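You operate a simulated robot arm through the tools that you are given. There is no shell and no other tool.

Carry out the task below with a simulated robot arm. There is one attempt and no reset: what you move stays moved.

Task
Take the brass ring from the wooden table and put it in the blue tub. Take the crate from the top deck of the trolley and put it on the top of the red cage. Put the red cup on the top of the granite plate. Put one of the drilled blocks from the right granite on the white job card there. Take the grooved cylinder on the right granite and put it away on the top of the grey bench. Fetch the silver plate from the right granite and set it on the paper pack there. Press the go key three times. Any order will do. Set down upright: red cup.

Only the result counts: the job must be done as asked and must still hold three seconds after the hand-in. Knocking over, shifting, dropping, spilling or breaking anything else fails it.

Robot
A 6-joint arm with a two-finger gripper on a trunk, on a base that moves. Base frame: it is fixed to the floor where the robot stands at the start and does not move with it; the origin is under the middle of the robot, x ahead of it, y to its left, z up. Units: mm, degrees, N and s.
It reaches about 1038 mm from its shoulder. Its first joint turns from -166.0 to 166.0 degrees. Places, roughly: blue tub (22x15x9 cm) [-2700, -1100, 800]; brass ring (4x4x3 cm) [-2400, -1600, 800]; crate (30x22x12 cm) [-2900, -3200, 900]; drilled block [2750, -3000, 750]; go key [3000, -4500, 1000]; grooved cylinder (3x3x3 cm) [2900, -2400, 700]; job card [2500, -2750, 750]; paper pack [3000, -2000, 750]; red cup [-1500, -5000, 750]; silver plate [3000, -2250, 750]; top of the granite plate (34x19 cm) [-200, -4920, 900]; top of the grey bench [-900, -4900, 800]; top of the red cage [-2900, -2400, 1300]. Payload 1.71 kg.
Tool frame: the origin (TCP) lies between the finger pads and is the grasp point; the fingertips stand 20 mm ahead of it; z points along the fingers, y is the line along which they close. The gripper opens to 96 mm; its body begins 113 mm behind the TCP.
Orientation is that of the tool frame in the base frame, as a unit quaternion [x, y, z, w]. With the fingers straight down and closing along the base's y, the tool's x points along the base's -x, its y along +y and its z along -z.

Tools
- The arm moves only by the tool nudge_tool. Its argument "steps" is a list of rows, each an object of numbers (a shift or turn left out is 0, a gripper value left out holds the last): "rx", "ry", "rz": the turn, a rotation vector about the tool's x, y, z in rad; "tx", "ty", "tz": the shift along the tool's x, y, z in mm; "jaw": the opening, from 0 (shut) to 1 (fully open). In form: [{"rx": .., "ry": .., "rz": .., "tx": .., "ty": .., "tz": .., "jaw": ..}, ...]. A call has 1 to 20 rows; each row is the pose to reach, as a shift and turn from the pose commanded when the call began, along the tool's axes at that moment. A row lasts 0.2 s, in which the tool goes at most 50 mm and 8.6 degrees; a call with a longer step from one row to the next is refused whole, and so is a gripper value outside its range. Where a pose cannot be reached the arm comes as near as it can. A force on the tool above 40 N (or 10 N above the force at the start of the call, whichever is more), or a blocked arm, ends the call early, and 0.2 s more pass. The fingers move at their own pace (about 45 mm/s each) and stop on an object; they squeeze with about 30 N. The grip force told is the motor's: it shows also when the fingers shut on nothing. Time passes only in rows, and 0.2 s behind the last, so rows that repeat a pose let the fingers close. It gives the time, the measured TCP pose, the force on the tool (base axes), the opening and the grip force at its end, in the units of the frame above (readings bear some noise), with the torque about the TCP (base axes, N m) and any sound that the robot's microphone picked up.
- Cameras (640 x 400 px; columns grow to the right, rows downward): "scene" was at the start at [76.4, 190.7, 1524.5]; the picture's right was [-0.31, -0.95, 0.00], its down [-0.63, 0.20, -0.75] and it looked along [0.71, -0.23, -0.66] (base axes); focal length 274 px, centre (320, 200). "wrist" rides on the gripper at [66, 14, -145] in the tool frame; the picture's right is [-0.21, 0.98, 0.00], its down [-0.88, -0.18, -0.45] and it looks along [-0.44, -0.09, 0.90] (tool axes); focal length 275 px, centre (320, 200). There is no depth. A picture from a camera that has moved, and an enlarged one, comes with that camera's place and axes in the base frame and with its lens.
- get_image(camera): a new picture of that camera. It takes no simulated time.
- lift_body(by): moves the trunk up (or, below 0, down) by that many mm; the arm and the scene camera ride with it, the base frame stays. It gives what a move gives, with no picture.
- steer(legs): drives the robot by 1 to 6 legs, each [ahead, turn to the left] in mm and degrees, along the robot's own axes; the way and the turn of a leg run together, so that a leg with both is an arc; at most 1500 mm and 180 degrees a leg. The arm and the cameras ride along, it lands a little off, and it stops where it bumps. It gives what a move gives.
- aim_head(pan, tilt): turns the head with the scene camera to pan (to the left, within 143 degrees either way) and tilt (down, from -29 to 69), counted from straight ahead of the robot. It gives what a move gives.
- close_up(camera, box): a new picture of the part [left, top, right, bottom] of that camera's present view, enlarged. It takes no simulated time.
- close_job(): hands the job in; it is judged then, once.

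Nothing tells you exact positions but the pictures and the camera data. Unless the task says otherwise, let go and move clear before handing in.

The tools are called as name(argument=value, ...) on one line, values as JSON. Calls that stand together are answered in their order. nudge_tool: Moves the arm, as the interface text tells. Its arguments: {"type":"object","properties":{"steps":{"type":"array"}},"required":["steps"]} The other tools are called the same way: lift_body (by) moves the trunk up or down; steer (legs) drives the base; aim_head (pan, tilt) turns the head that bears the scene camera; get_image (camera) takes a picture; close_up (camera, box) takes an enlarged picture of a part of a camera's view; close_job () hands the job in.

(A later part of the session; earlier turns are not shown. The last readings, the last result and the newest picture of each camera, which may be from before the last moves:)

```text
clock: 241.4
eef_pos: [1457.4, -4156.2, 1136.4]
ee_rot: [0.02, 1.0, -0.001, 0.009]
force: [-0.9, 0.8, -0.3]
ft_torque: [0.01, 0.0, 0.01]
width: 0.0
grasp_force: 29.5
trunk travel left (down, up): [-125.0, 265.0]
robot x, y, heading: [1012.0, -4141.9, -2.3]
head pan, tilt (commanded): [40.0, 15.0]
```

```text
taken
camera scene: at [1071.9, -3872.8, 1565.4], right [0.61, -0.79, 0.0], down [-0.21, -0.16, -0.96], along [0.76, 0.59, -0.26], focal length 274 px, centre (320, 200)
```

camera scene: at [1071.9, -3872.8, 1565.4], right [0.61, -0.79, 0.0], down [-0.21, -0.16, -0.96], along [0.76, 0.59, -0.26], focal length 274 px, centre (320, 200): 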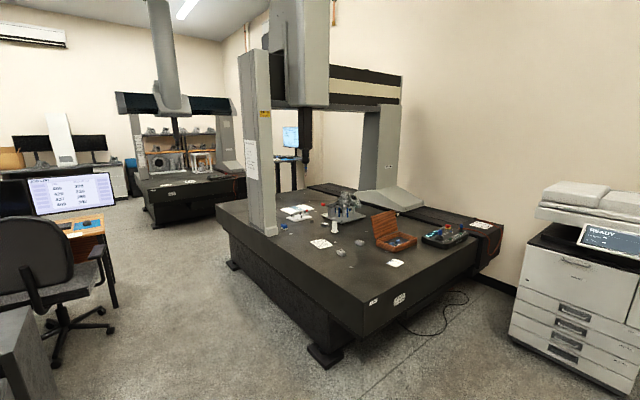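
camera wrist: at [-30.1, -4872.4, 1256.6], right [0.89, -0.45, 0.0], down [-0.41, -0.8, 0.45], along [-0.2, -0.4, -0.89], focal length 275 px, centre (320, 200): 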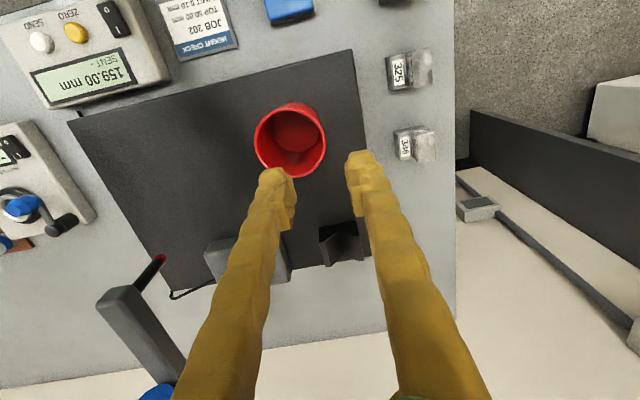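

The green go key sits beside the copier's READY screen, around (2950,-4450). The right granite lies to its left. I'll drive up in front of the copier and look closely.

steer(legs=[[0, 4], [1098, 0], [0, -17]])

aim_head(pan=-12, tilt=30)

get_image(camera="scene")

close_up(camera="scene", box=[220, 60, 420, 220])

get_image(camera="wrist")

```text
clock: 251.0
eef_pos: [2558.3, -4216.8, 1136.5]
ee_rot: [0.13, 0.992, -0.002, 0.008]
force: [-0.4, -0.5, -0.2]
ft_torque: [0.0, 0.01, 0.0]
width: 0.1
grasp_force: 29.6
trunk travel left (down, up): [-125.0, 265.0]
robot x, y, heading: [2118.0, -4107.1, -14.9]
head pan, tilt (commanded): [40.0, 15.0]
```

```text
clock: 252.2
eef_pos: [2552.4, -4214.9, 1138.1]
ee_rot: [0.13, 0.991, -0.003, 0.012]
force: [-0.5, 0.1, 1.4]
ft_torque: [-0.02, -0.09, -0.01]
width: 0.0
grasp_force: 29.4
trunk travel left (down, up): [-125.0, 265.0]
robot x, y, heading: [2121.9, -4104.6, -14.9]
head pan, tilt (commanded): [-12.0, 30.0]
```

```text
taken
camera scene: at [2252.6, -3940.7, 1540.2], right [-0.45, -0.89, 0.0], down [-0.46, 0.23, -0.86], along [0.76, -0.39, -0.52], focal length 274 px, centre (320, 200)
```

scene: 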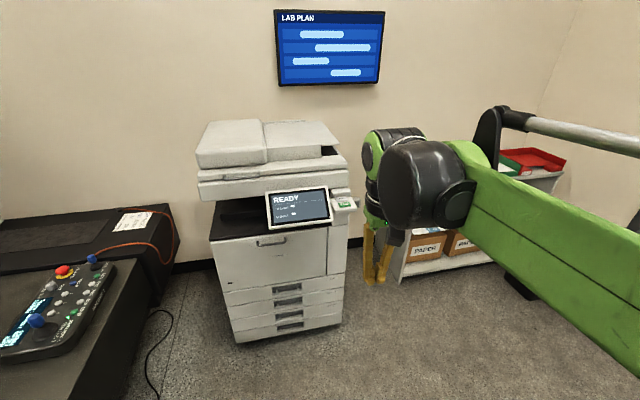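

```text
2.50 times, centred on (320, 140) of scene
camera zoom: at [2252.6, -3940.7, 1540.2], right [-0.45, -0.89, 0.0], down [-0.46, 0.23, -0.86], along [0.76, -0.39, -0.52], focal length 686 px, centre (320, 350)
```

zoom: 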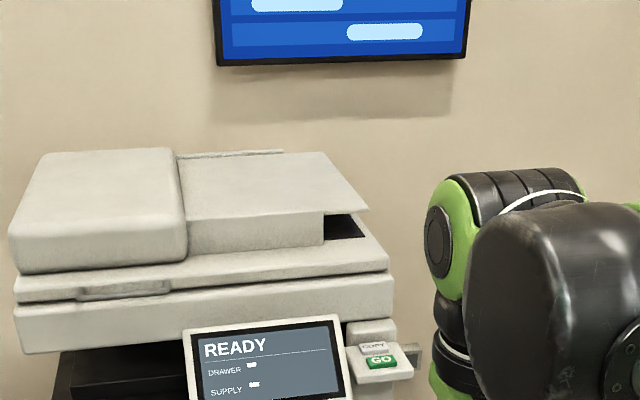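

```text
taken
camera wrist: at [2488.5, -4183.3, 1283.2], right [0.45, 0.89, 0.0], down [0.79, -0.4, 0.47], along [0.42, -0.21, -0.89], focal length 275 px, centre (320, 200)
```

wrist: 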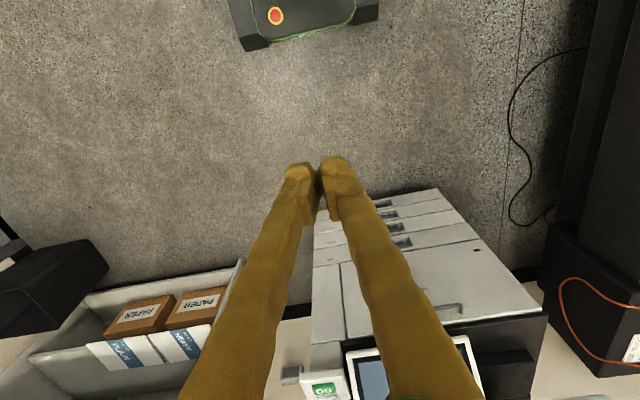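

GO triangulates to about (3048,-4457, z≈950), just below a COPY key. I'll move ~210 mm nearer and take detailed pictures with the wrist camera.

steer(legs=[[210, 0]])

nudge_tool(steps=[{"tx": -30, "tz": 5, "ry": 0.012}, {"tx": -70, "tz": 5, "ry": 0.024}, {"tx": -110, "tz": 5, "ry": 0.024}, {"tx": -150, "tz": 5, "ry": 0.024}, {"tx": -180, "tz": 5, "ry": 0.024}])

get_image(camera="wrist")

aim_head(pan=-20, tilt=35)

get_image(camera="scene")

close_up(camera="scene", box=[180, 80, 340, 220])

```text
clock: 254.2
eef_pos: [2729.4, -4263.3, 1147.2]
ee_rot: [0.131, 0.991, -0.004, 0.02]
force: [-1.3, 0.8, -0.3]
ft_torque: [0.01, -0.12, 0.0]
width: 0.0
grasp_force: 30.0
trunk travel left (down, up): [-125.0, 265.0]
robot x, y, heading: [2321.6, -4157.2, -15.1]
head pan, tilt (commanded): [-12.0, 30.0]
```

```text
clock: 255.4
eef_pos: [2921.2, -4314.5, 1140.5]
ee_rot: [0.131, 0.991, -0.002, 0.001]
force: [-1.0, -0.4, 0.5]
ft_torque: [-0.01, -0.12, -0.04]
width: 0.1
grasp_force: 29.5
trunk travel left (down, up): [-125.0, 265.0]
robot x, y, heading: [2320.9, -4161.1, -15.2]
head pan, tilt (commanded): [-12.0, 30.0]
```

```text
taken
camera wrist: at [2860.4, -4283.6, 1285.9], right [0.45, 0.89, 0.0], down [0.8, -0.41, 0.45], along [0.4, -0.2, -0.89], focal length 275 px, centre (320, 200)
```

wrist: 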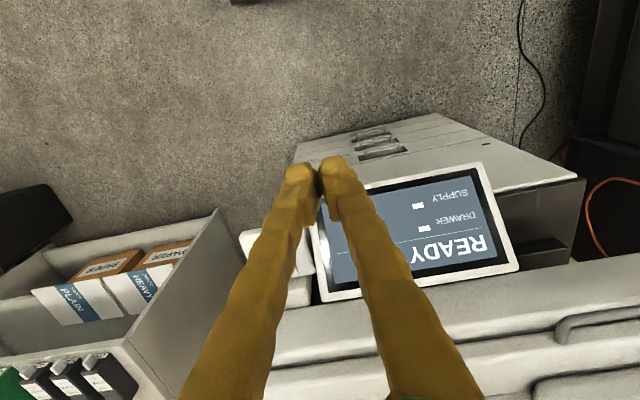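

```text
clock: 256.1
eef_pos: [2923.7, -4316.3, 1137.6]
ee_rot: [0.132, 0.991, -0.001, 0.0]
force: [-0.3, 0.5, 0.8]
ft_torque: [0.03, -0.08, 0.01]
width: 0.0
grasp_force: 29.3
trunk travel left (down, up): [-125.0, 265.0]
robot x, y, heading: [2324.0, -4159.1, -15.2]
head pan, tilt (commanded): [-20.0, 35.0]
```

```text
taken
camera scene: at [2443.3, -4003.6, 1532.8], right [-0.57, -0.82, 0.01], down [-0.48, 0.33, -0.81], along [0.66, -0.47, -0.58], focal length 274 px, centre (320, 200)
```

scene: 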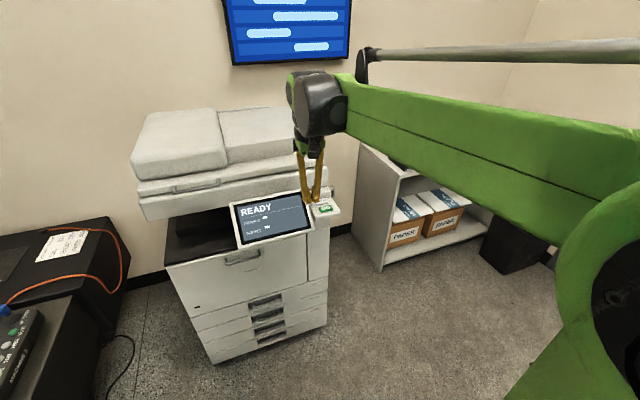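

```text
2.86 times, centred on (260, 150) of scene
camera zoom: at [2443.3, -4003.6, 1532.8], right [-0.57, -0.82, 0.01], down [-0.48, 0.33, -0.81], along [0.66, -0.47, -0.58], focal length 784 px, centre (491, 343)
```

zoom: 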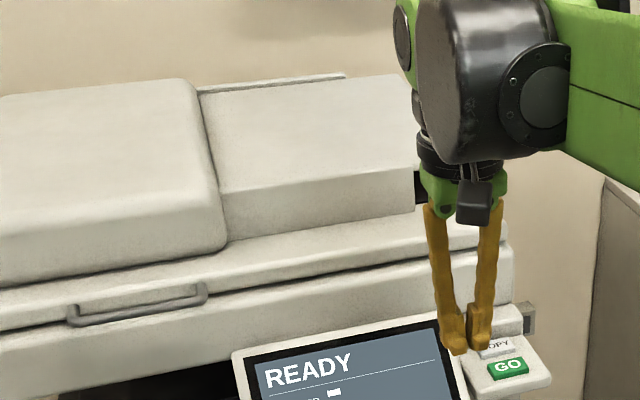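

The vertical hand would come close to the scanner body, so I'll tilt the fingers ~35° forward and hover about 100 mm off the GO key with the jaws open for a clear view between them.

nudge_tool(steps=[{"tx": -10, "ty": -20, "tz": 10, "ry": -0.1, "jaw": 1}, {"tx": -25, "ty": -42, "tz": 25, "ry": -0.2, "jaw": 1}, {"tx": -38, "ty": -62, "tz": 40, "ry": -0.3, "jaw": 1}, {"tx": -52, "ty": -80, "tz": 55, "ry": -0.42, "jaw": 1}, {"tx": -65, "ty": -95, "tz": 68, "ry": -0.52, "jaw": 1}, {"tx": -76, "ty": -102, "tz": 80, "ry": -0.6, "jaw": 1}])

get_image(camera="wrist")

close_up(camera="wrist", box=[220, 100, 420, 300])

close_up(camera="scene", box=[240, 100, 400, 240])

```text
clock: 257.5
eef_pos: [2971.2, -4434.2, 1057.9]
ee_rot: [0.125, 0.947, -0.039, 0.293]
force: [-0.6, -0.3, 0.7]
ft_torque: [0.0, 0.02, -0.02]
width: 95.9
grasp_force: 0.1
trunk travel left (down, up): [-125.0, 265.0]
robot x, y, heading: [2322.2, -4155.8, -14.9]
head pan, tilt (commanded): [-20.0, 35.0]
```

```text
taken
camera wrist: at [2843.7, -4385.2, 1141.1], right [0.42, 0.9, 0.11], down [0.41, -0.3, 0.86], along [0.81, -0.31, -0.49], focal length 275 px, centre (320, 200)
```

wrist: 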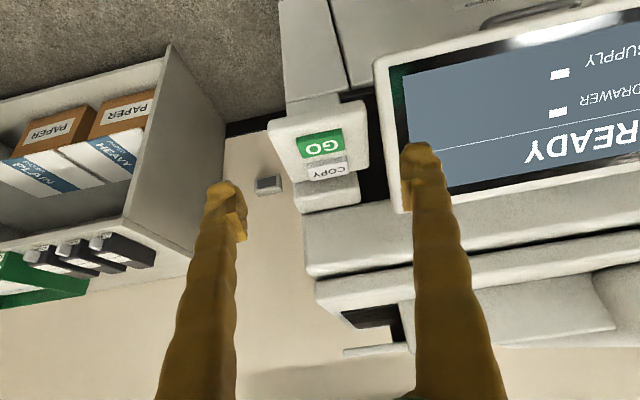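

```text
2.00 times, centred on (320, 200) of wrist
camera zoom: at [2843.7, -4385.2, 1141.1], right [0.42, 0.9, 0.11], down [0.41, -0.3, 0.86], along [0.81, -0.31, -0.49], focal length 551 px, centre (320, 200)
```

zoom: 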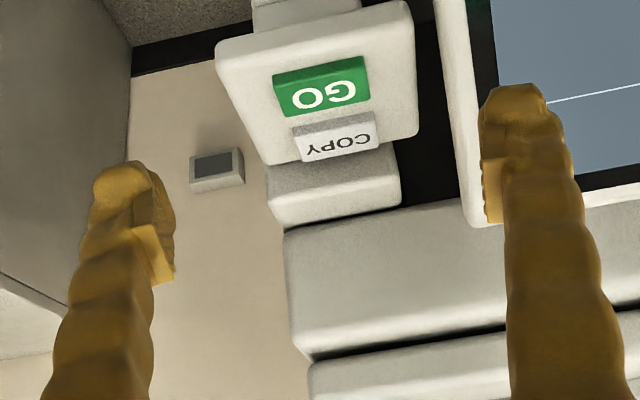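

```text
2.86 times, centred on (320, 170) of scene
camera zoom: at [2444.1, -4003.7, 1532.7], right [-0.57, -0.82, 0.01], down [-0.48, 0.33, -0.81], along [0.66, -0.47, -0.59], focal length 784 px, centre (320, 286)
```

zoom: 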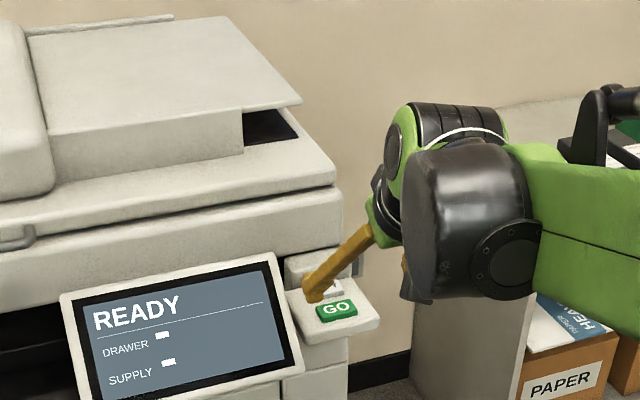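

GO is right on my approach axis: about 96 mm from the fingertips, at (3035,-4450,962), with COPY ~35 mm behind it. I'll close the fingers and approach to ~35 mm.

nudge_tool(steps=[{"ty": 1.5, "jaw": 0.5}, {"ty": 1.5, "jaw": 0}, {"ty": 1.5, "jaw": 0}, {"ty": 1.5, "jaw": 0}, {"ty": 1.5, "tz": 20, "jaw": 0}, {"ty": 1.5, "tz": 40, "jaw": 0}, {"ty": 1.5, "tz": 60, "jaw": 0}, {"ty": 1.5, "tz": 60, "jaw": 0}])

close_up(camera="wrist", box=[220, 60, 420, 260])

close_up(camera="scene", box=[260, 140, 380, 240])

```text
clock: 259.3
eef_pos: [3004.0, -4442.3, 1006.8]
ee_rot: [0.125, 0.947, -0.039, 0.293]
force: [0.3, -0.1, -1.0]
ft_torque: [0.06, 0.02, 0.0]
width: 0.0
grasp_force: 28.8
trunk travel left (down, up): [-125.0, 265.0]
robot x, y, heading: [2322.7, -4158.8, -15.3]
head pan, tilt (commanded): [-20.0, 35.0]
```

```text
2.00 times, centred on (320, 160) of wrist
camera zoom: at [2877.3, -4392.3, 1090.4], right [0.42, 0.9, 0.12], down [0.41, -0.3, 0.86], along [0.81, -0.31, -0.49], focal length 551 px, centre (320, 280)
```

zoom: 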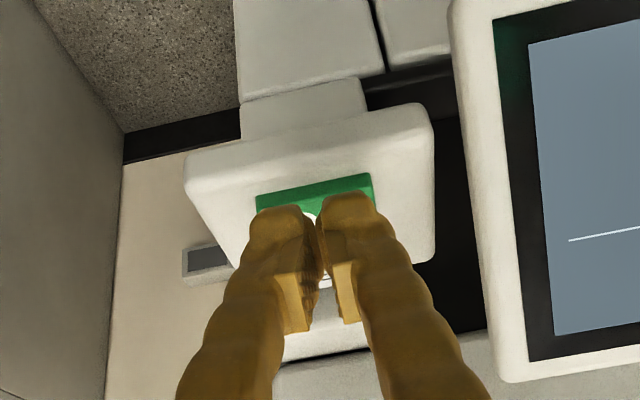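

```text
4.00 times, centred on (320, 190) of scene
camera zoom: at [2444.6, -4004.0, 1532.7], right [-0.57, -0.82, 0.01], down [-0.48, 0.33, -0.81], along [0.66, -0.47, -0.59], focal length 1098 px, centre (320, 240)
```

zoom: 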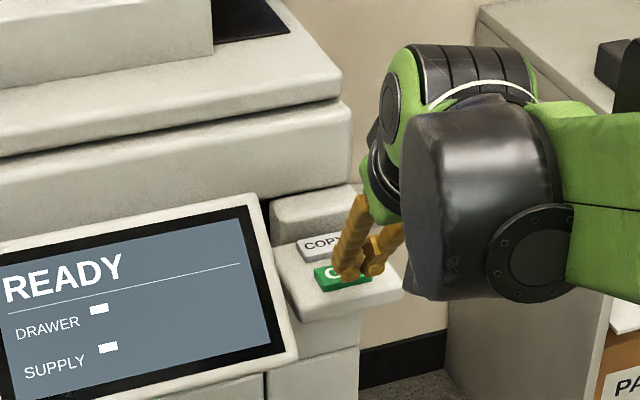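

The fingertips line up with GO. I'll approach to contact and press gently, watching the force and any sound.

nudge_tool(steps=[{"tz": 15}, {"tz": 26}, {"tz": 32}, {"tz": 35}, {"tz": 37}])

close_up(camera="scene", box=[260, 140, 380, 240])

close_up(camera="wrist", box=[220, 60, 420, 260])

```text
clock: 260.5
eef_pos: [3024.4, -4447.5, 977.1]
ee_rot: [0.126, 0.947, -0.04, 0.292]
force: [-0.7, -0.1, 0.6]
ft_torque: [0.01, -0.01, 0.02]
width: 0.0
grasp_force: 29.2
trunk travel left (down, up): [-125.0, 265.0]
robot x, y, heading: [2322.7, -4159.4, -15.0]
head pan, tilt (commanded): [-20.0, 35.0]
```

```text
4.00 times, centred on (320, 190) of scene
camera zoom: at [2444.3, -4003.9, 1532.7], right [-0.57, -0.82, 0.01], down [-0.48, 0.33, -0.81], along [0.66, -0.47, -0.59], focal length 1098 px, centre (320, 240)
```

zoom: 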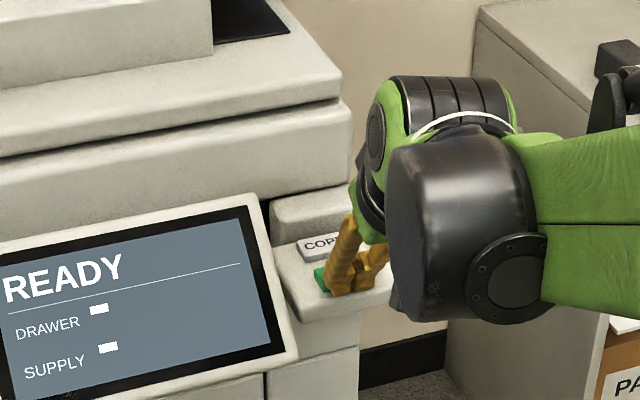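

```text
2.00 times, centred on (320, 160) of wrist
camera zoom: at [2896.2, -4397.8, 1060.4], right [0.42, 0.9, 0.12], down [0.41, -0.3, 0.86], along [0.81, -0.31, -0.49], focal length 551 px, centre (320, 280)
```

zoom: 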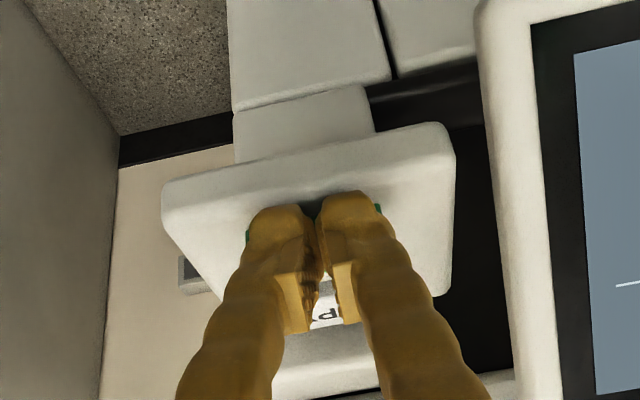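

nudge_tool(steps=[{"tz": 2}, {"tz": 4}])

nudge_tool(steps=[{"tz": 2}, {"tz": 4}])

```text
clock: 261.1
eef_pos: [3025.6, -4447.0, 974.0]
ee_rot: [0.126, 0.947, -0.039, 0.292]
force: [-5.6, 0.7, 4.3]
ft_torque: [-0.02, 0.12, 0.04]
width: 6.0
grasp_force: 29.7
trunk travel left (down, up): [-125.0, 265.0]
robot x, y, heading: [2323.4, -4156.1, -15.0]
head pan, tilt (commanded): [-20.0, 35.0]
heard: click
```

```text
clock: 261.7
eef_pos: [3025.4, -4447.7, 972.5]
ee_rot: [0.125, 0.947, -0.04, 0.294]
force: [-14.7, 6.6, 19.0]
ft_torque: [0.11, 0.16, 0.0]
width: 6.2
grasp_force: 29.3
trunk travel left (down, up): [-125.0, 265.0]
robot x, y, heading: [2321.9, -4159.6, -15.0]
head pan, tilt (commanded): [-20.0, 35.0]
```

One click heard: the first press registered. I'll retract, then press again.

nudge_tool(steps=[{"tz": -6}, {"tz": -14}, {"tz": -18}, {"tz": -18}])

close_up(camera="scene", box=[260, 140, 380, 240])

```text
clock: 262.7
eef_pos: [3018.6, -4444.3, 984.8]
ee_rot: [0.125, 0.947, -0.04, 0.292]
force: [0.8, -0.1, 0.5]
ft_torque: [-0.03, -0.04, 0.0]
width: 0.0
grasp_force: 29.0
trunk travel left (down, up): [-125.0, 265.0]
robot x, y, heading: [2320.8, -4158.2, -14.8]
head pan, tilt (commanded): [-20.0, 35.0]
```

```text
4.00 times, centred on (320, 190) of scene
camera zoom: at [2444.2, -4003.9, 1532.6], right [-0.57, -0.82, 0.01], down [-0.48, 0.33, -0.81], along [0.66, -0.47, -0.59], focal length 1098 px, centre (320, 240)
```

zoom: 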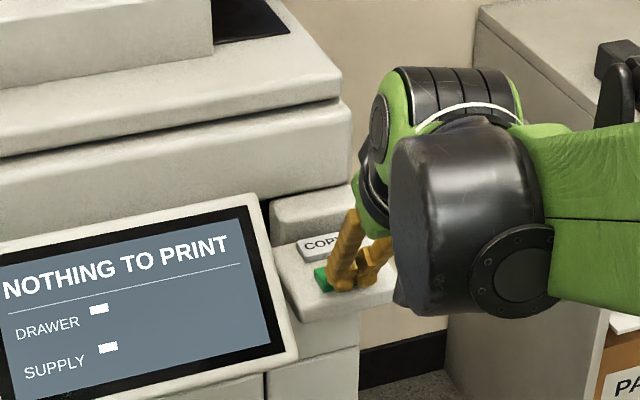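

The display answered "NOTHING TO PRINT", so the first press counted. Second press now.

nudge_tool(steps=[{"tz": 8}, {"tz": 13}, {"tz": 16}, {"tz": 16}])

nudge_tool(steps=[{"tz": -8}, {"tz": -16}, {"tz": -16}])

close_up(camera="scene", box=[260, 140, 380, 240])

```text
clock: 263.7
eef_pos: [3026.1, -4447.9, 972.7]
ee_rot: [0.126, 0.947, -0.04, 0.292]
force: [-13.1, 6.1, 8.2]
ft_torque: [0.1, 0.16, 0.03]
width: 5.9
grasp_force: 29.2
trunk travel left (down, up): [-125.0, 265.0]
robot x, y, heading: [2321.4, -4158.0, -15.0]
head pan, tilt (commanded): [-20.0, 35.0]
heard: click
```

```text
clock: 264.5
eef_pos: [3018.6, -4446.9, 986.3]
ee_rot: [0.126, 0.947, -0.039, 0.293]
force: [-0.6, -1.0, 0.2]
ft_torque: [0.02, 0.02, 0.01]
width: 0.0
grasp_force: 29.3
trunk travel left (down, up): [-125.0, 265.0]
robot x, y, heading: [2320.5, -4162.0, -15.0]
head pan, tilt (commanded): [-20.0, 35.0]
```

```text
4.00 times, centred on (320, 190) of scene
camera zoom: at [2444.2, -4003.9, 1532.7], right [-0.57, -0.82, 0.01], down [-0.48, 0.33, -0.81], along [0.66, -0.47, -0.59], focal length 1098 px, centre (320, 240)
```

zoom: 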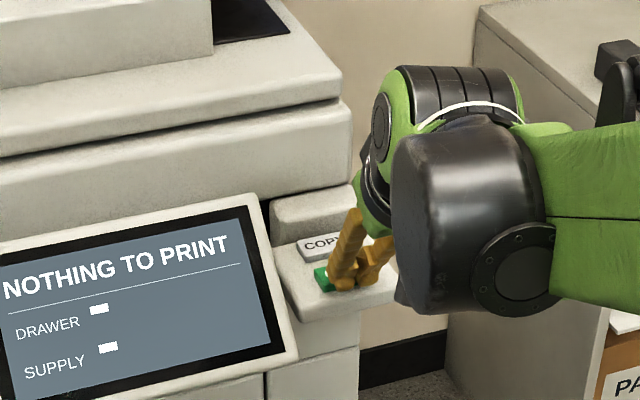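

The second click registered. Third and final press, then I back well away from the key.

nudge_tool(steps=[{"tz": 8}, {"tz": 13}, {"tz": 16}, {"tz": 16}])

nudge_tool(steps=[{"tz": -10}, {"tz": -30}, {"tz": -60}, {"tz": -100}, {"tz": -140}])

get_image(camera="scene")

```text
clock: 265.5
eef_pos: [3027.0, -4447.7, 972.8]
ee_rot: [0.125, 0.947, -0.039, 0.292]
force: [-13.7, -0.2, 8.7]
ft_torque: [0.02, 0.19, 0.01]
width: 6.1
grasp_force: 29.6
trunk travel left (down, up): [-125.0, 265.0]
robot x, y, heading: [2327.1, -4159.8, -15.0]
head pan, tilt (commanded): [-20.0, 35.0]
heard: click
```

```text
clock: 266.7
eef_pos: [2950.9, -4427.0, 1087.3]
ee_rot: [0.125, 0.947, -0.039, 0.292]
force: [0.8, -0.1, 0.1]
ft_torque: [0.02, 0.01, 0.0]
width: 0.0
grasp_force: 29.5
trunk travel left (down, up): [-125.0, 265.0]
robot x, y, heading: [2322.5, -4157.3, -15.1]
head pan, tilt (commanded): [-20.0, 35.0]
```

```text
taken
camera scene: at [2445.8, -4004.7, 1536.7], right [-0.57, -0.82, 0.01], down [-0.45, 0.31, -0.84], along [0.68, -0.48, -0.55], focal length 274 px, centre (320, 200)
```

scene: 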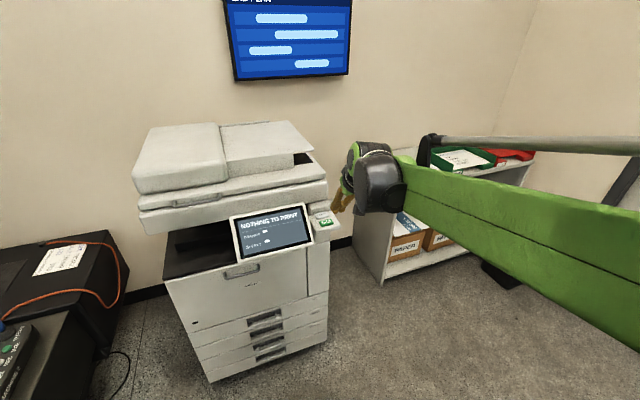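

Three clicks in all. Now I'll fold the arm back and survey the right granite to my left.

nudge_tool(steps=[{"tx": 20, "ty": 14, "tz": -22, "ry": 0.1}, {"tx": 40, "ty": 28, "tz": -44, "ry": 0.2}, {"tx": 60, "ty": 42, "tz": -66, "ry": 0.3}, {"tx": 80, "ty": 56, "tz": -88, "ry": 0.4}, {"tx": 100, "ty": 70, "tz": -112, "ry": 0.5}, {"tx": 120, "ty": 84, "tz": -134, "ry": 0.6}, {"tx": 137, "ty": 96, "tz": -154, "ry": 0.6}])

lift_body(by=150)

aim_head(pan=75, tilt=30)

get_image(camera="scene")

close_up(camera="scene", box=[80, 100, 400, 300])

close_up(camera="scene", box=[320, 100, 640, 300])

```text
clock: 268.3
eef_pos: [2783.8, -4283.5, 1137.5]
ee_rot: [0.132, 0.991, 0.0, -0.001]
force: [-0.4, 0.0, -0.2]
ft_torque: [-0.01, 0.04, -0.01]
width: 0.0
grasp_force: 29.2
trunk travel left (down, up): [-125.0, 265.0]
robot x, y, heading: [2322.3, -4158.4, -15.0]
head pan, tilt (commanded): [-20.0, 35.0]
```

```text
clock: 270.1
eef_pos: [2782.3, -4283.7, 1288.5]
ee_rot: [0.132, 0.991, 0.0, -0.001]
force: [-0.1, -1.1, -0.6]
ft_torque: [0.01, 0.0, -0.01]
width: 0.0
grasp_force: 29.3
trunk travel left (down, up): [-275.0, 115.0]
robot x, y, heading: [2323.5, -4161.2, -15.4]
head pan, tilt (commanded): [-20.0, 35.0]
```

```text
clock: 271.8
eef_pos: [2783.1, -4282.4, 1288.7]
ee_rot: [0.132, 0.991, -0.001, -0.001]
force: [0.3, -0.3, 0.2]
ft_torque: [0.0, 0.0, 0.0]
width: 0.3
grasp_force: 29.4
trunk travel left (down, up): [-275.0, 115.0]
robot x, y, heading: [2320.2, -4161.4, -14.9]
head pan, tilt (commanded): [75.0, 30.0]
```

```text
taken
camera scene: at [2419.6, -3875.6, 1691.3], right [0.87, -0.5, -0.01], down [-0.26, -0.43, -0.86], along [0.43, 0.75, -0.5], focal length 274 px, centre (320, 200)
```

scene: 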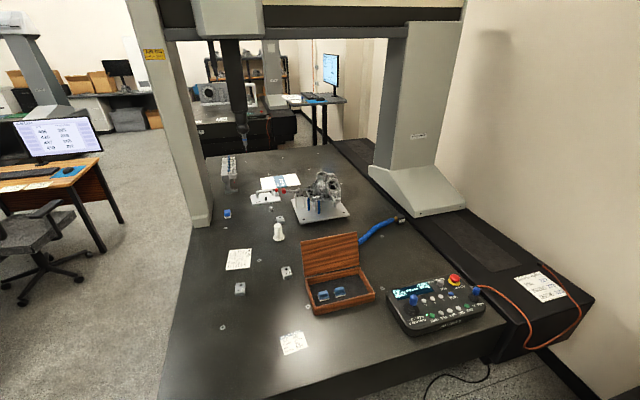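

```text
2.00 times, centred on (240, 200) of scene
camera zoom: at [2419.6, -3875.6, 1691.3], right [0.87, -0.5, -0.01], down [-0.26, -0.43, -0.86], along [0.43, 0.75, -0.5], focal length 549 px, centre (480, 200)
```

zoom: 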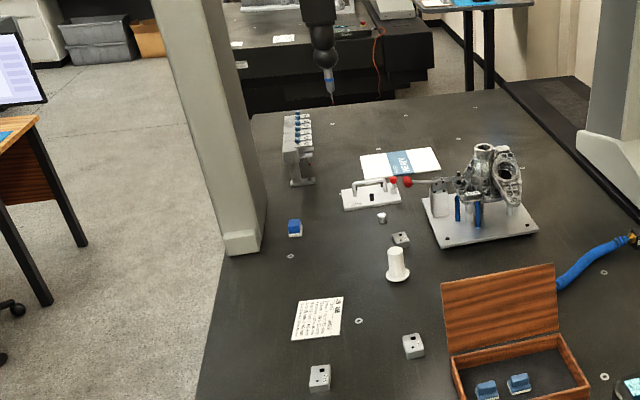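

```text
2.00 times, centred on (480, 200) of scene
camera zoom: at [2419.6, -3875.6, 1691.3], right [0.87, -0.5, -0.01], down [-0.26, -0.43, -0.86], along [0.43, 0.75, -0.5], focal length 549 px, centre (0, 200)
```

zoom: 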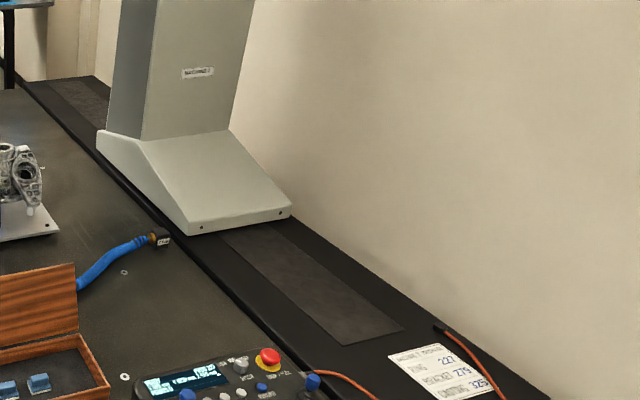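

I can see everything now: the job card near (2580,-2738), drilled blocks around it, the small grooved cylinder near (2912,-2349), the silver plate with handle near (2935,-2180) and the labelled paper pack behind it. I'll drive round to the granite's west side, starting with the block and card.

close_up(camera="scene", box=[220, 160, 360, 360])

steer(legs=[[-760, 0], [0, 90], [1330, 0], [0, -90]])

aim_head(pan=0, tilt=40)

get_image(camera="scene")

aim_head(pan=35, tilt=25)

get_image(camera="scene")

```text
2.00 times, centred on (290, 260) of scene
camera zoom: at [2419.6, -3875.6, 1691.3], right [0.87, -0.5, -0.01], down [-0.26, -0.43, -0.86], along [0.43, 0.75, -0.5], focal length 549 px, centre (380, 80)
```

zoom: 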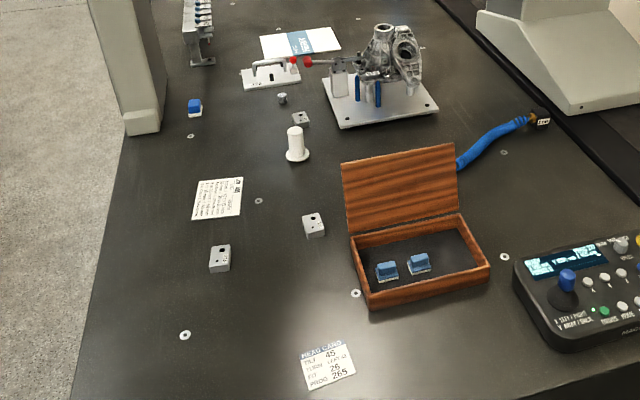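

```text
clock: 297.7
eef_pos: [2403.8, -2834.7, 1288.6]
ee_rot: [0.15, 0.989, -0.001, -0.001]
force: [0.1, -0.4, -0.1]
ft_torque: [-0.02, 0.02, -0.02]
width: 0.0
grasp_force: 30.2
trunk travel left (down, up): [-275.0, 115.0]
robot x, y, heading: [1949.7, -2692.3, -17.2]
head pan, tilt (commanded): [75.0, 30.0]
```

```text
clock: 299.2
eef_pos: [2371.9, -2824.1, 1300.0]
ee_rot: [0.15, 0.989, -0.003, 0.011]
force: [0.3, 0.9, 0.6]
ft_torque: [0.01, 0.05, -0.02]
width: 0.0
grasp_force: 29.8
trunk travel left (down, up): [-275.0, 115.0]
robot x, y, heading: [1948.0, -2690.1, -17.1]
head pan, tilt (commanded): [0.0, 40.0]
```

```text
taken
camera scene: at [2056.8, -2501.7, 1676.4], right [-0.3, -0.96, 0.0], down [-0.61, 0.19, -0.77], along [0.73, -0.23, -0.64], focal length 274 px, centre (320, 200)
```

scene: 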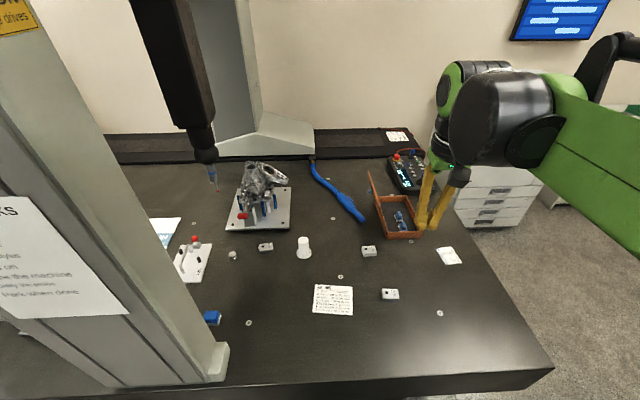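

```text
clock: 300.2
eef_pos: [2374.5, -2824.8, 1300.4]
ee_rot: [0.151, 0.989, -0.002, 0.01]
force: [-0.7, 0.3, -0.4]
ft_torque: [-0.01, -0.07, 0.0]
width: 0.1
grasp_force: 29.8
trunk travel left (down, up): [-275.0, 115.0]
robot x, y, heading: [1952.6, -2686.6, -17.0]
head pan, tilt (commanded): [35.0, 25.0]
```

```text
taken
camera scene: at [2076.3, -2452.5, 1699.2], right [0.3, -0.95, 0.0], down [-0.41, -0.13, -0.91], along [0.86, 0.28, -0.43], focal length 274 px, centre (320, 200)
```

scene: 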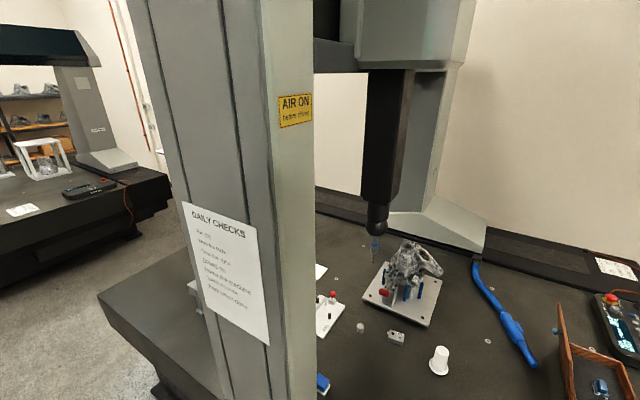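

The slab top is z≈700. Job card at about (2588,-2719), the nearest drilled block at about (2532,-2940); the other card is a "HEAD CARD". I'll lower the trunk and move above that block.

lift_body(by=-150)

nudge_tool(steps=[{"tx": -45, "ty": -15, "tz": 10, "ry": 0.01, "jaw": 1}, {"tx": -90, "ty": -31, "tz": 20, "ry": 0.02, "jaw": 1}, {"tx": -135, "ty": -47, "tz": 30, "ry": 0.02, "jaw": 1}, {"tx": -180, "ty": -62, "tz": 40, "ry": 0.02, "jaw": 1}, {"tx": -180, "ty": -62, "tz": 85, "ry": 0.02, "jaw": 1}, {"tx": -180, "ty": -62, "tz": 130, "ry": 0.02, "jaw": 1}, {"tx": -180, "ty": -62, "tz": 175, "ry": 0.02, "jaw": 1}, {"tx": -180, "ty": -62, "tz": 220, "ry": 0.02, "jaw": 1}, {"tx": -180, "ty": -62, "tz": 254, "ry": 0.02, "jaw": 1}])

get_image(camera="wrist")

aim_head(pan=0, tilt=42)

get_image(camera="scene")

```text
clock: 301.9
eef_pos: [2391.6, -2828.1, 1143.9]
ee_rot: [0.15, 0.989, -0.002, 0.004]
force: [-0.8, -0.4, 0.1]
ft_torque: [0.01, -0.05, 0.0]
width: 0.2
grasp_force: 29.4
trunk travel left (down, up): [-125.0, 265.0]
robot x, y, heading: [1950.7, -2689.3, -17.0]
head pan, tilt (commanded): [35.0, 25.0]
```

```text
clock: 303.9
eef_pos: [2540.4, -2938.9, 891.7]
ee_rot: [0.15, 0.989, 0.001, -0.003]
force: [-0.9, 0.5, 1.6]
ft_torque: [-0.01, -0.03, 0.0]
width: 96.0
grasp_force: 0.1
trunk travel left (down, up): [-125.0, 265.0]
robot x, y, heading: [1948.4, -2689.9, -17.1]
head pan, tilt (commanded): [35.0, 25.0]
```

```text
taken
camera wrist: at [2483.8, -2906.6, 1038.2], right [0.49, 0.87, 0.0], down [0.79, -0.44, 0.44], along [0.38, -0.22, -0.9], focal length 275 px, centre (320, 200)
```

wrist: 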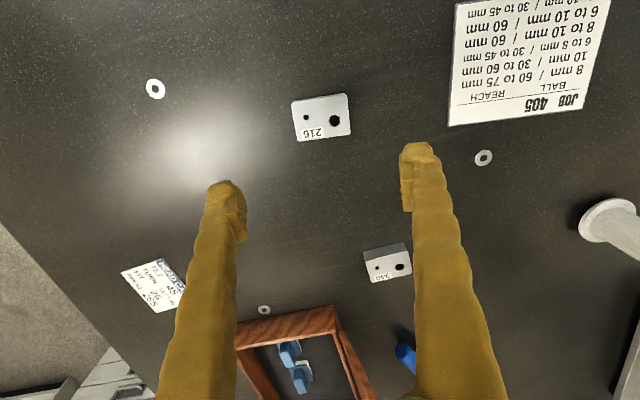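

```text
clock: 305.0
eef_pos: [2541.6, -2939.0, 893.3]
ee_rot: [0.151, 0.989, 0.0, -0.003]
force: [-0.1, -0.6, 0.0]
ft_torque: [0.01, 0.03, -0.02]
width: 95.9
grasp_force: 0.1
trunk travel left (down, up): [-125.0, 265.0]
robot x, y, heading: [1952.8, -2690.1, -17.2]
head pan, tilt (commanded): [0.0, 42.0]
```

```text
taken
camera scene: at [2086.5, -2510.9, 1522.2], right [-0.3, -0.96, 0.0], down [-0.65, 0.2, -0.73], along [0.7, -0.22, -0.68], focal length 274 px, centre (320, 200)
```

scene: 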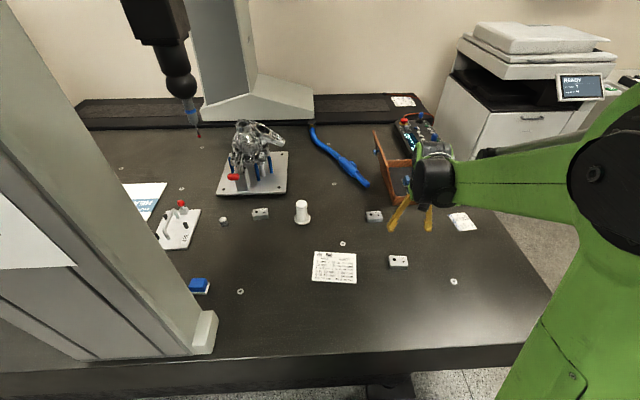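

The card under "JOB 405" is the job card, and block 216 is nearly below me, its long side along my closing axis. I'll centre over it and descend partway for a finer look.

nudge_tool(steps=[{"tx": 7, "ty": 1, "tz": 30}, {"tx": 14, "ty": 2, "tz": 65}, {"tx": 14, "ty": 2, "tz": 95}])

get_image(camera="wrist")

close_up(camera="scene", box=[300, 140, 480, 290])

```text
clock: 305.8
eef_pos: [2526.7, -2934.1, 798.9]
ee_rot: [0.15, 0.989, 0.0, -0.004]
force: [-0.7, 0.3, 0.5]
ft_torque: [-0.01, -0.07, 0.01]
width: 95.8
grasp_force: 0.0
trunk travel left (down, up): [-125.0, 265.0]
robot x, y, heading: [1948.8, -2686.4, -17.3]
head pan, tilt (commanded): [0.0, 42.0]
```

```text
taken
camera wrist: at [2469.6, -2902.1, 944.7], right [0.49, 0.87, 0.0], down [0.78, -0.44, 0.44], along [0.38, -0.22, -0.9], focal length 275 px, centre (320, 200)
```

wrist: 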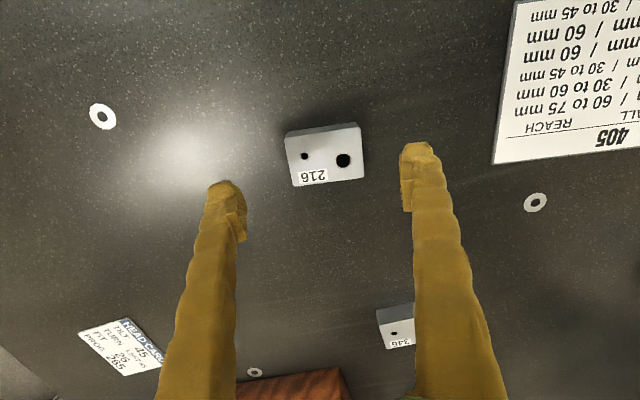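

```text
2.67 times, centred on (390, 215) of scene
camera zoom: at [2086.1, -2510.8, 1522.1], right [-0.3, -0.96, 0.0], down [-0.65, 0.2, -0.73], along [0.7, -0.22, -0.68], focal length 732 px, centre (133, 160)
```

zoom: 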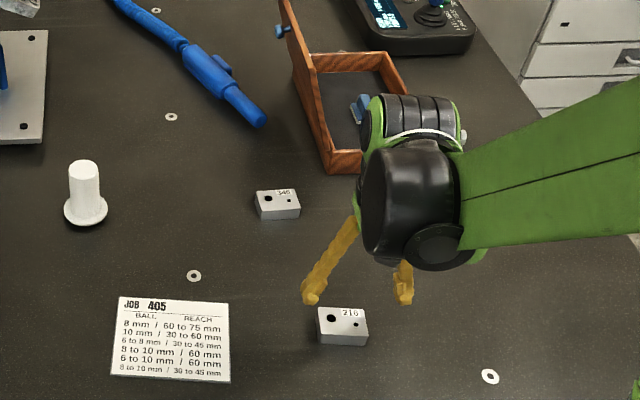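

The block's top is z≈728 (28 mm tall), about 62 mm long, turned ~6° from my fingers. I'll match the yaw, descend and grip.

nudge_tool(steps=[{"tx": -3, "ty": 2.4, "tz": 15, "rz": 0.05}, {"tx": -3, "ty": 2.4, "tz": 35, "rz": 0.1}, {"tx": -3, "ty": 2.4, "tz": 55, "rz": 0.1}])

get_image(camera="wrist")

```text
clock: 306.6
eef_pos: [2529.5, -2932.0, 744.3]
ee_rot: [0.201, 0.98, 0.0, -0.004]
force: [-0.1, 0.8, 0.1]
ft_torque: [-0.05, 0.0, 0.03]
width: 95.9
grasp_force: 0.1
trunk travel left (down, up): [-125.0, 265.0]
robot x, y, heading: [1951.9, -2690.1, -17.3]
head pan, tilt (commanded): [0.0, 42.0]
```

```text
taken
camera wrist: at [2476.0, -2894.0, 890.3], right [0.57, 0.82, 0.0], down [0.74, -0.51, 0.44], along [0.36, -0.25, -0.9], focal length 275 px, centre (320, 200)
```

wrist: 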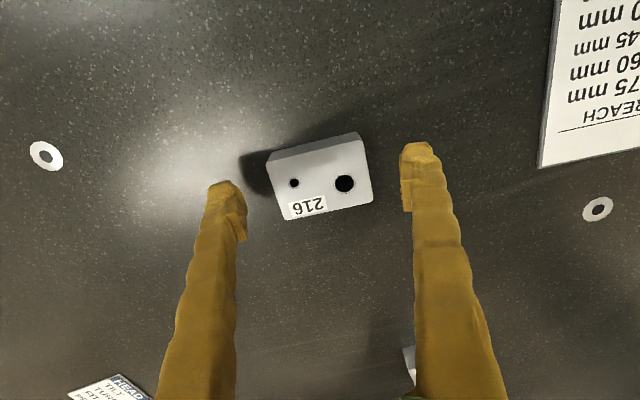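

Well aligned. Descending the last 19 mm and closing on the block.

nudge_tool(steps=[{"tz": 10}, {"tz": 19}, {"tz": 19, "jaw": 0.7}, {"tz": 19, "jaw": 0.5}, {"tz": 19, "jaw": 0.3}, {"tz": 19, "jaw": 0}, {"tz": 19, "jaw": 0}, {"tz": 19, "jaw": 0}])

nudge_tool(steps=[{"tz": -10}, {"tz": -25}, {"tz": -50}, {"tz": -75}])

get_image(camera="wrist")

close_up(camera="scene", box=[300, 140, 480, 290])

```text
clock: 307.8
eef_pos: [2518.2, -2929.0, 734.9]
ee_rot: [0.199, 0.98, 0.0, 0.005]
force: [-0.5, 0.6, -1.0]
ft_torque: [-0.02, -0.09, -0.02]
width: 59.9
grasp_force: 16.8
trunk travel left (down, up): [-125.0, 265.0]
robot x, y, heading: [1948.9, -2689.9, -16.8]
head pan, tilt (commanded): [0.0, 42.0]
stopped in row 6: the force on the tool passed its limit at 42 N (the readings are from after the stop); the commanded pose is now the measured one
```

```text
clock: 308.8
eef_pos: [2519.3, -2931.4, 807.4]
ee_rot: [0.199, 0.98, 0.0, 0.004]
force: [-0.2, -0.4, -0.9]
ft_torque: [-0.01, 0.02, 0.02]
width: 59.7
grasp_force: 30.5
trunk travel left (down, up): [-125.0, 265.0]
robot x, y, heading: [1945.2, -2689.6, -17.1]
head pan, tilt (commanded): [0.0, 42.0]
```

```text
taken
camera wrist: at [2463.1, -2891.9, 953.2], right [0.57, 0.82, 0.0], down [0.73, -0.51, 0.45], along [0.37, -0.26, -0.89], focal length 275 px, centre (320, 200)
```

wrist: 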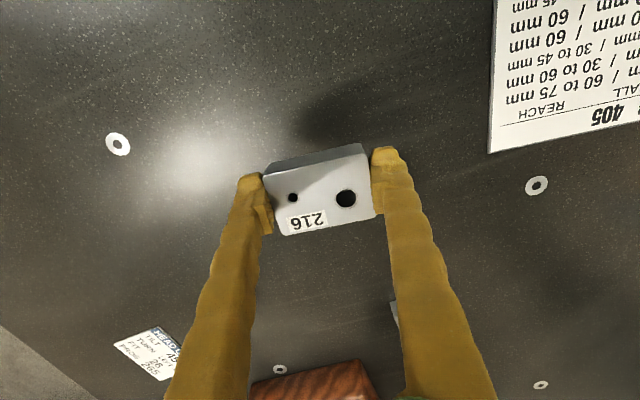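

```text
2.67 times, centred on (390, 215) of scene
camera zoom: at [2086.7, -2511.1, 1522.1], right [-0.3, -0.96, 0.0], down [-0.65, 0.2, -0.73], along [0.7, -0.22, -0.68], focal length 732 px, centre (133, 160)
```

zoom: 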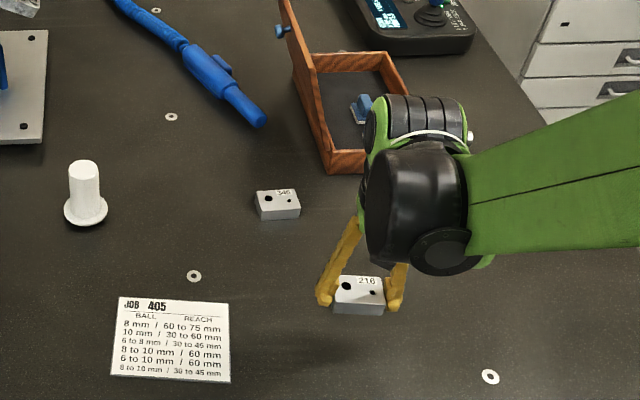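

The tips brushed the granite while closing (the fingers lengthen slightly as they close), but the block is held securely. Moving it over the job card now.

nudge_tool(steps=[{"tx": 4, "ty": 44, "ry": 0.008}, {"tx": 8, "ty": 90, "ry": 0.008}, {"tx": 12, "ty": 136, "ry": 0.008}, {"tx": 16, "ty": 182, "ry": 0.008}, {"tx": 20, "ty": 220, "tz": 15, "ry": 0.008}, {"tx": 20, "ty": 220, "tz": 40, "ry": 0.008}])

get_image(camera="wrist")

close_up(camera="scene", box=[250, 160, 430, 310])

```text
clock: 310.2
eef_pos: [2588.7, -2721.3, 770.9]
ee_rot: [0.2, 0.98, 0.001, 0.001]
force: [-0.3, -0.2, -1.1]
ft_torque: [-0.03, -0.03, 0.01]
width: 59.5
grasp_force: 30.1
trunk travel left (down, up): [-125.0, 265.0]
robot x, y, heading: [1949.3, -2686.8, -17.0]
head pan, tilt (commanded): [0.0, 42.0]
```

```text
taken
camera wrist: at [2533.5, -2681.7, 916.8], right [0.57, 0.82, 0.0], down [0.73, -0.51, 0.44], along [0.37, -0.25, -0.9], focal length 275 px, centre (320, 200)
```

wrist: 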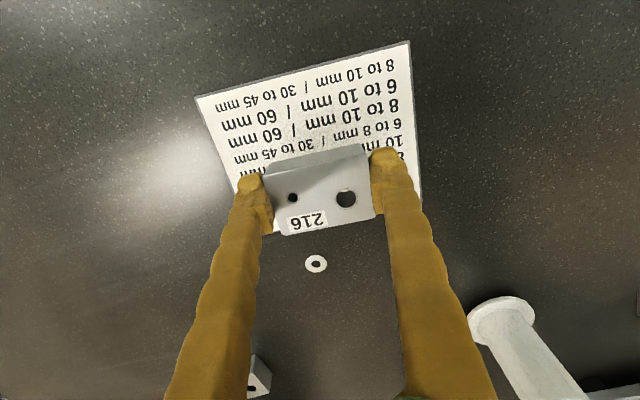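

```text
2.67 times, centred on (340, 235) of scene
camera zoom: at [2086.3, -2510.8, 1522.1], right [-0.3, -0.96, 0.0], down [-0.65, 0.2, -0.73], along [0.7, -0.22, -0.68], focal length 732 px, centre (267, 107)
```

zoom: 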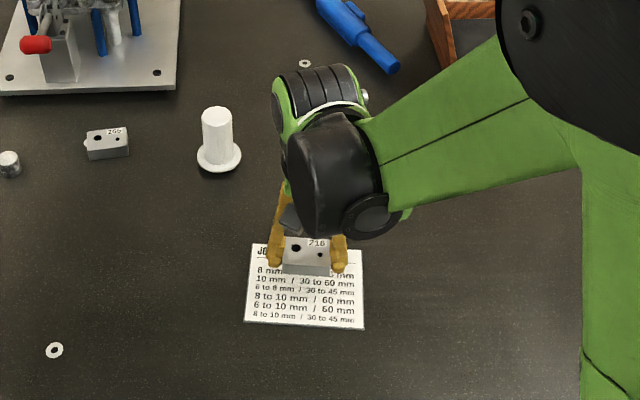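

The block is centred sideways on the card; I'll shift ~15 mm toward the card's middle and lower to just above contact.

nudge_tool(steps=[{"tx": 15, "tz": 12}, {"tx": 15, "tz": 28}, {"tx": 15, "tz": 38}])

nudge_tool(steps=[{"tz": 1.5}, {"tz": 3}])

get_image(camera="wrist")

close_up(camera="scene", box=[290, 200, 390, 300])

```text
clock: 311.0
eef_pos: [2575.2, -2714.4, 733.1]
ee_rot: [0.2, 0.98, 0.0, 0.001]
force: [1.7, 1.2, 28.6]
ft_torque: [-0.17, -0.4, 0.14]
width: 59.8
grasp_force: 30.1
trunk travel left (down, up): [-125.0, 265.0]
robot x, y, heading: [1951.0, -2691.7, -17.1]
head pan, tilt (commanded): [0.0, 42.0]
```

```text
clock: 311.5
eef_pos: [2562.6, -2710.8, 740.0]
ee_rot: [0.198, 0.98, 0.001, 0.008]
force: [-0.6, 0.0, -0.8]
ft_torque: [-0.04, -0.08, 0.04]
width: 60.0
grasp_force: 30.1
trunk travel left (down, up): [-125.0, 265.0]
robot x, y, heading: [1952.2, -2692.8, -17.4]
head pan, tilt (commanded): [0.0, 42.0]
stopped in row 2: the force on the tool passed its limit at 45 N (the readings are from after the stop); the commanded pose is now the measured one
```

```text
taken
camera wrist: at [2505.0, -2671.2, 884.4], right [0.57, 0.82, 0.01], down [0.73, -0.51, 0.46], along [0.38, -0.26, -0.89], focal length 275 px, centre (320, 200)
```

wrist: 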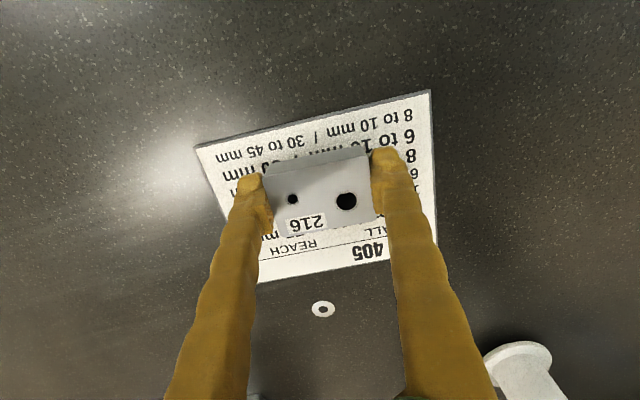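

```text
4.00 times, centred on (340, 250) of scene
camera zoom: at [2084.3, -2510.4, 1521.9], right [-0.3, -0.96, 0.0], down [-0.65, 0.2, -0.73], along [0.7, -0.22, -0.68], focal length 1098 px, centre (240, 0)
```

zoom: 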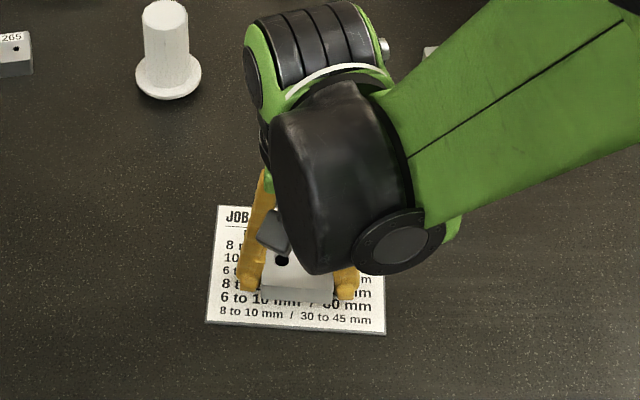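

Contact was at TCP z≈733; the arm sprang back to 740 and the block is over the middle of the card. I'll lower 5–6 mm and release gently.

nudge_tool(steps=[{"tz": 2}, {"tz": 4}, {"tz": 5}])

```text
clock: 312.3
eef_pos: [2565.0, -2710.7, 733.9]
ee_rot: [0.199, 0.98, 0.001, 0.007]
force: [-0.4, -0.4, 0.0]
ft_torque: [0.04, -0.02, -0.01]
width: 59.8
grasp_force: 29.2
trunk travel left (down, up): [-125.0, 265.0]
robot x, y, heading: [1950.5, -2690.7, -17.0]
head pan, tilt (commanded): [0.0, 42.0]
```

nudge_tool(steps=[{"tz": 0.5, "jaw": 0.65}, {"tz": 0.5, "jaw": 0.75}, {"tz": 0.5, "jaw": 0.8}, {"tz": 0.5, "jaw": 0.8}, {"tz": -15, "jaw": 0.8}, {"tz": -50, "jaw": 0.8}, {"tz": -95, "jaw": 0.8}, {"tz": -140, "jaw": 0.8}, {"tz": -180, "jaw": 0.8}])

get_image(camera="wrist")

get_image(camera="scene")

```text
clock: 314.3
eef_pos: [2559.5, -2712.9, 914.5]
ee_rot: [0.198, 0.98, 0.0, 0.006]
force: [0.1, 0.2, -0.6]
ft_torque: [0.0, 0.01, 0.02]
width: 76.9
grasp_force: 0.0
trunk travel left (down, up): [-125.0, 265.0]
robot x, y, heading: [1949.1, -2688.3, -17.0]
head pan, tilt (commanded): [0.0, 42.0]
```

```text
taken
camera wrist: at [2503.6, -2672.4, 1058.6], right [0.57, 0.82, 0.01], down [0.73, -0.51, 0.46], along [0.38, -0.26, -0.89], focal length 275 px, centre (320, 200)
```

wrist: 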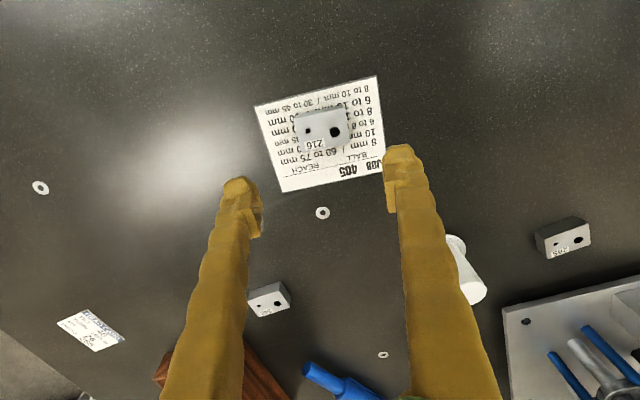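

```text
taken
camera scene: at [2086.7, -2510.9, 1522.1], right [-0.3, -0.95, 0.0], down [-0.65, 0.2, -0.73], along [0.7, -0.22, -0.68], focal length 274 px, centre (320, 200)
```

scene: 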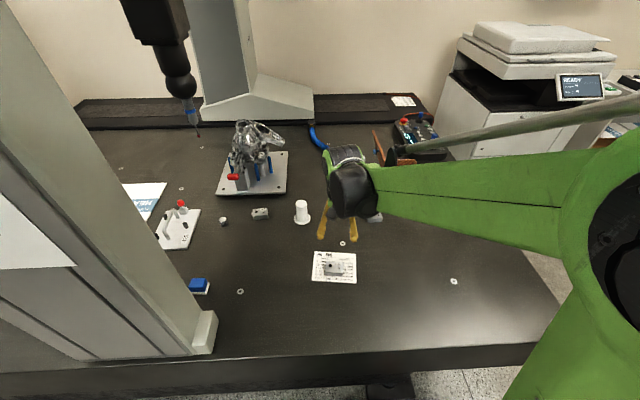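

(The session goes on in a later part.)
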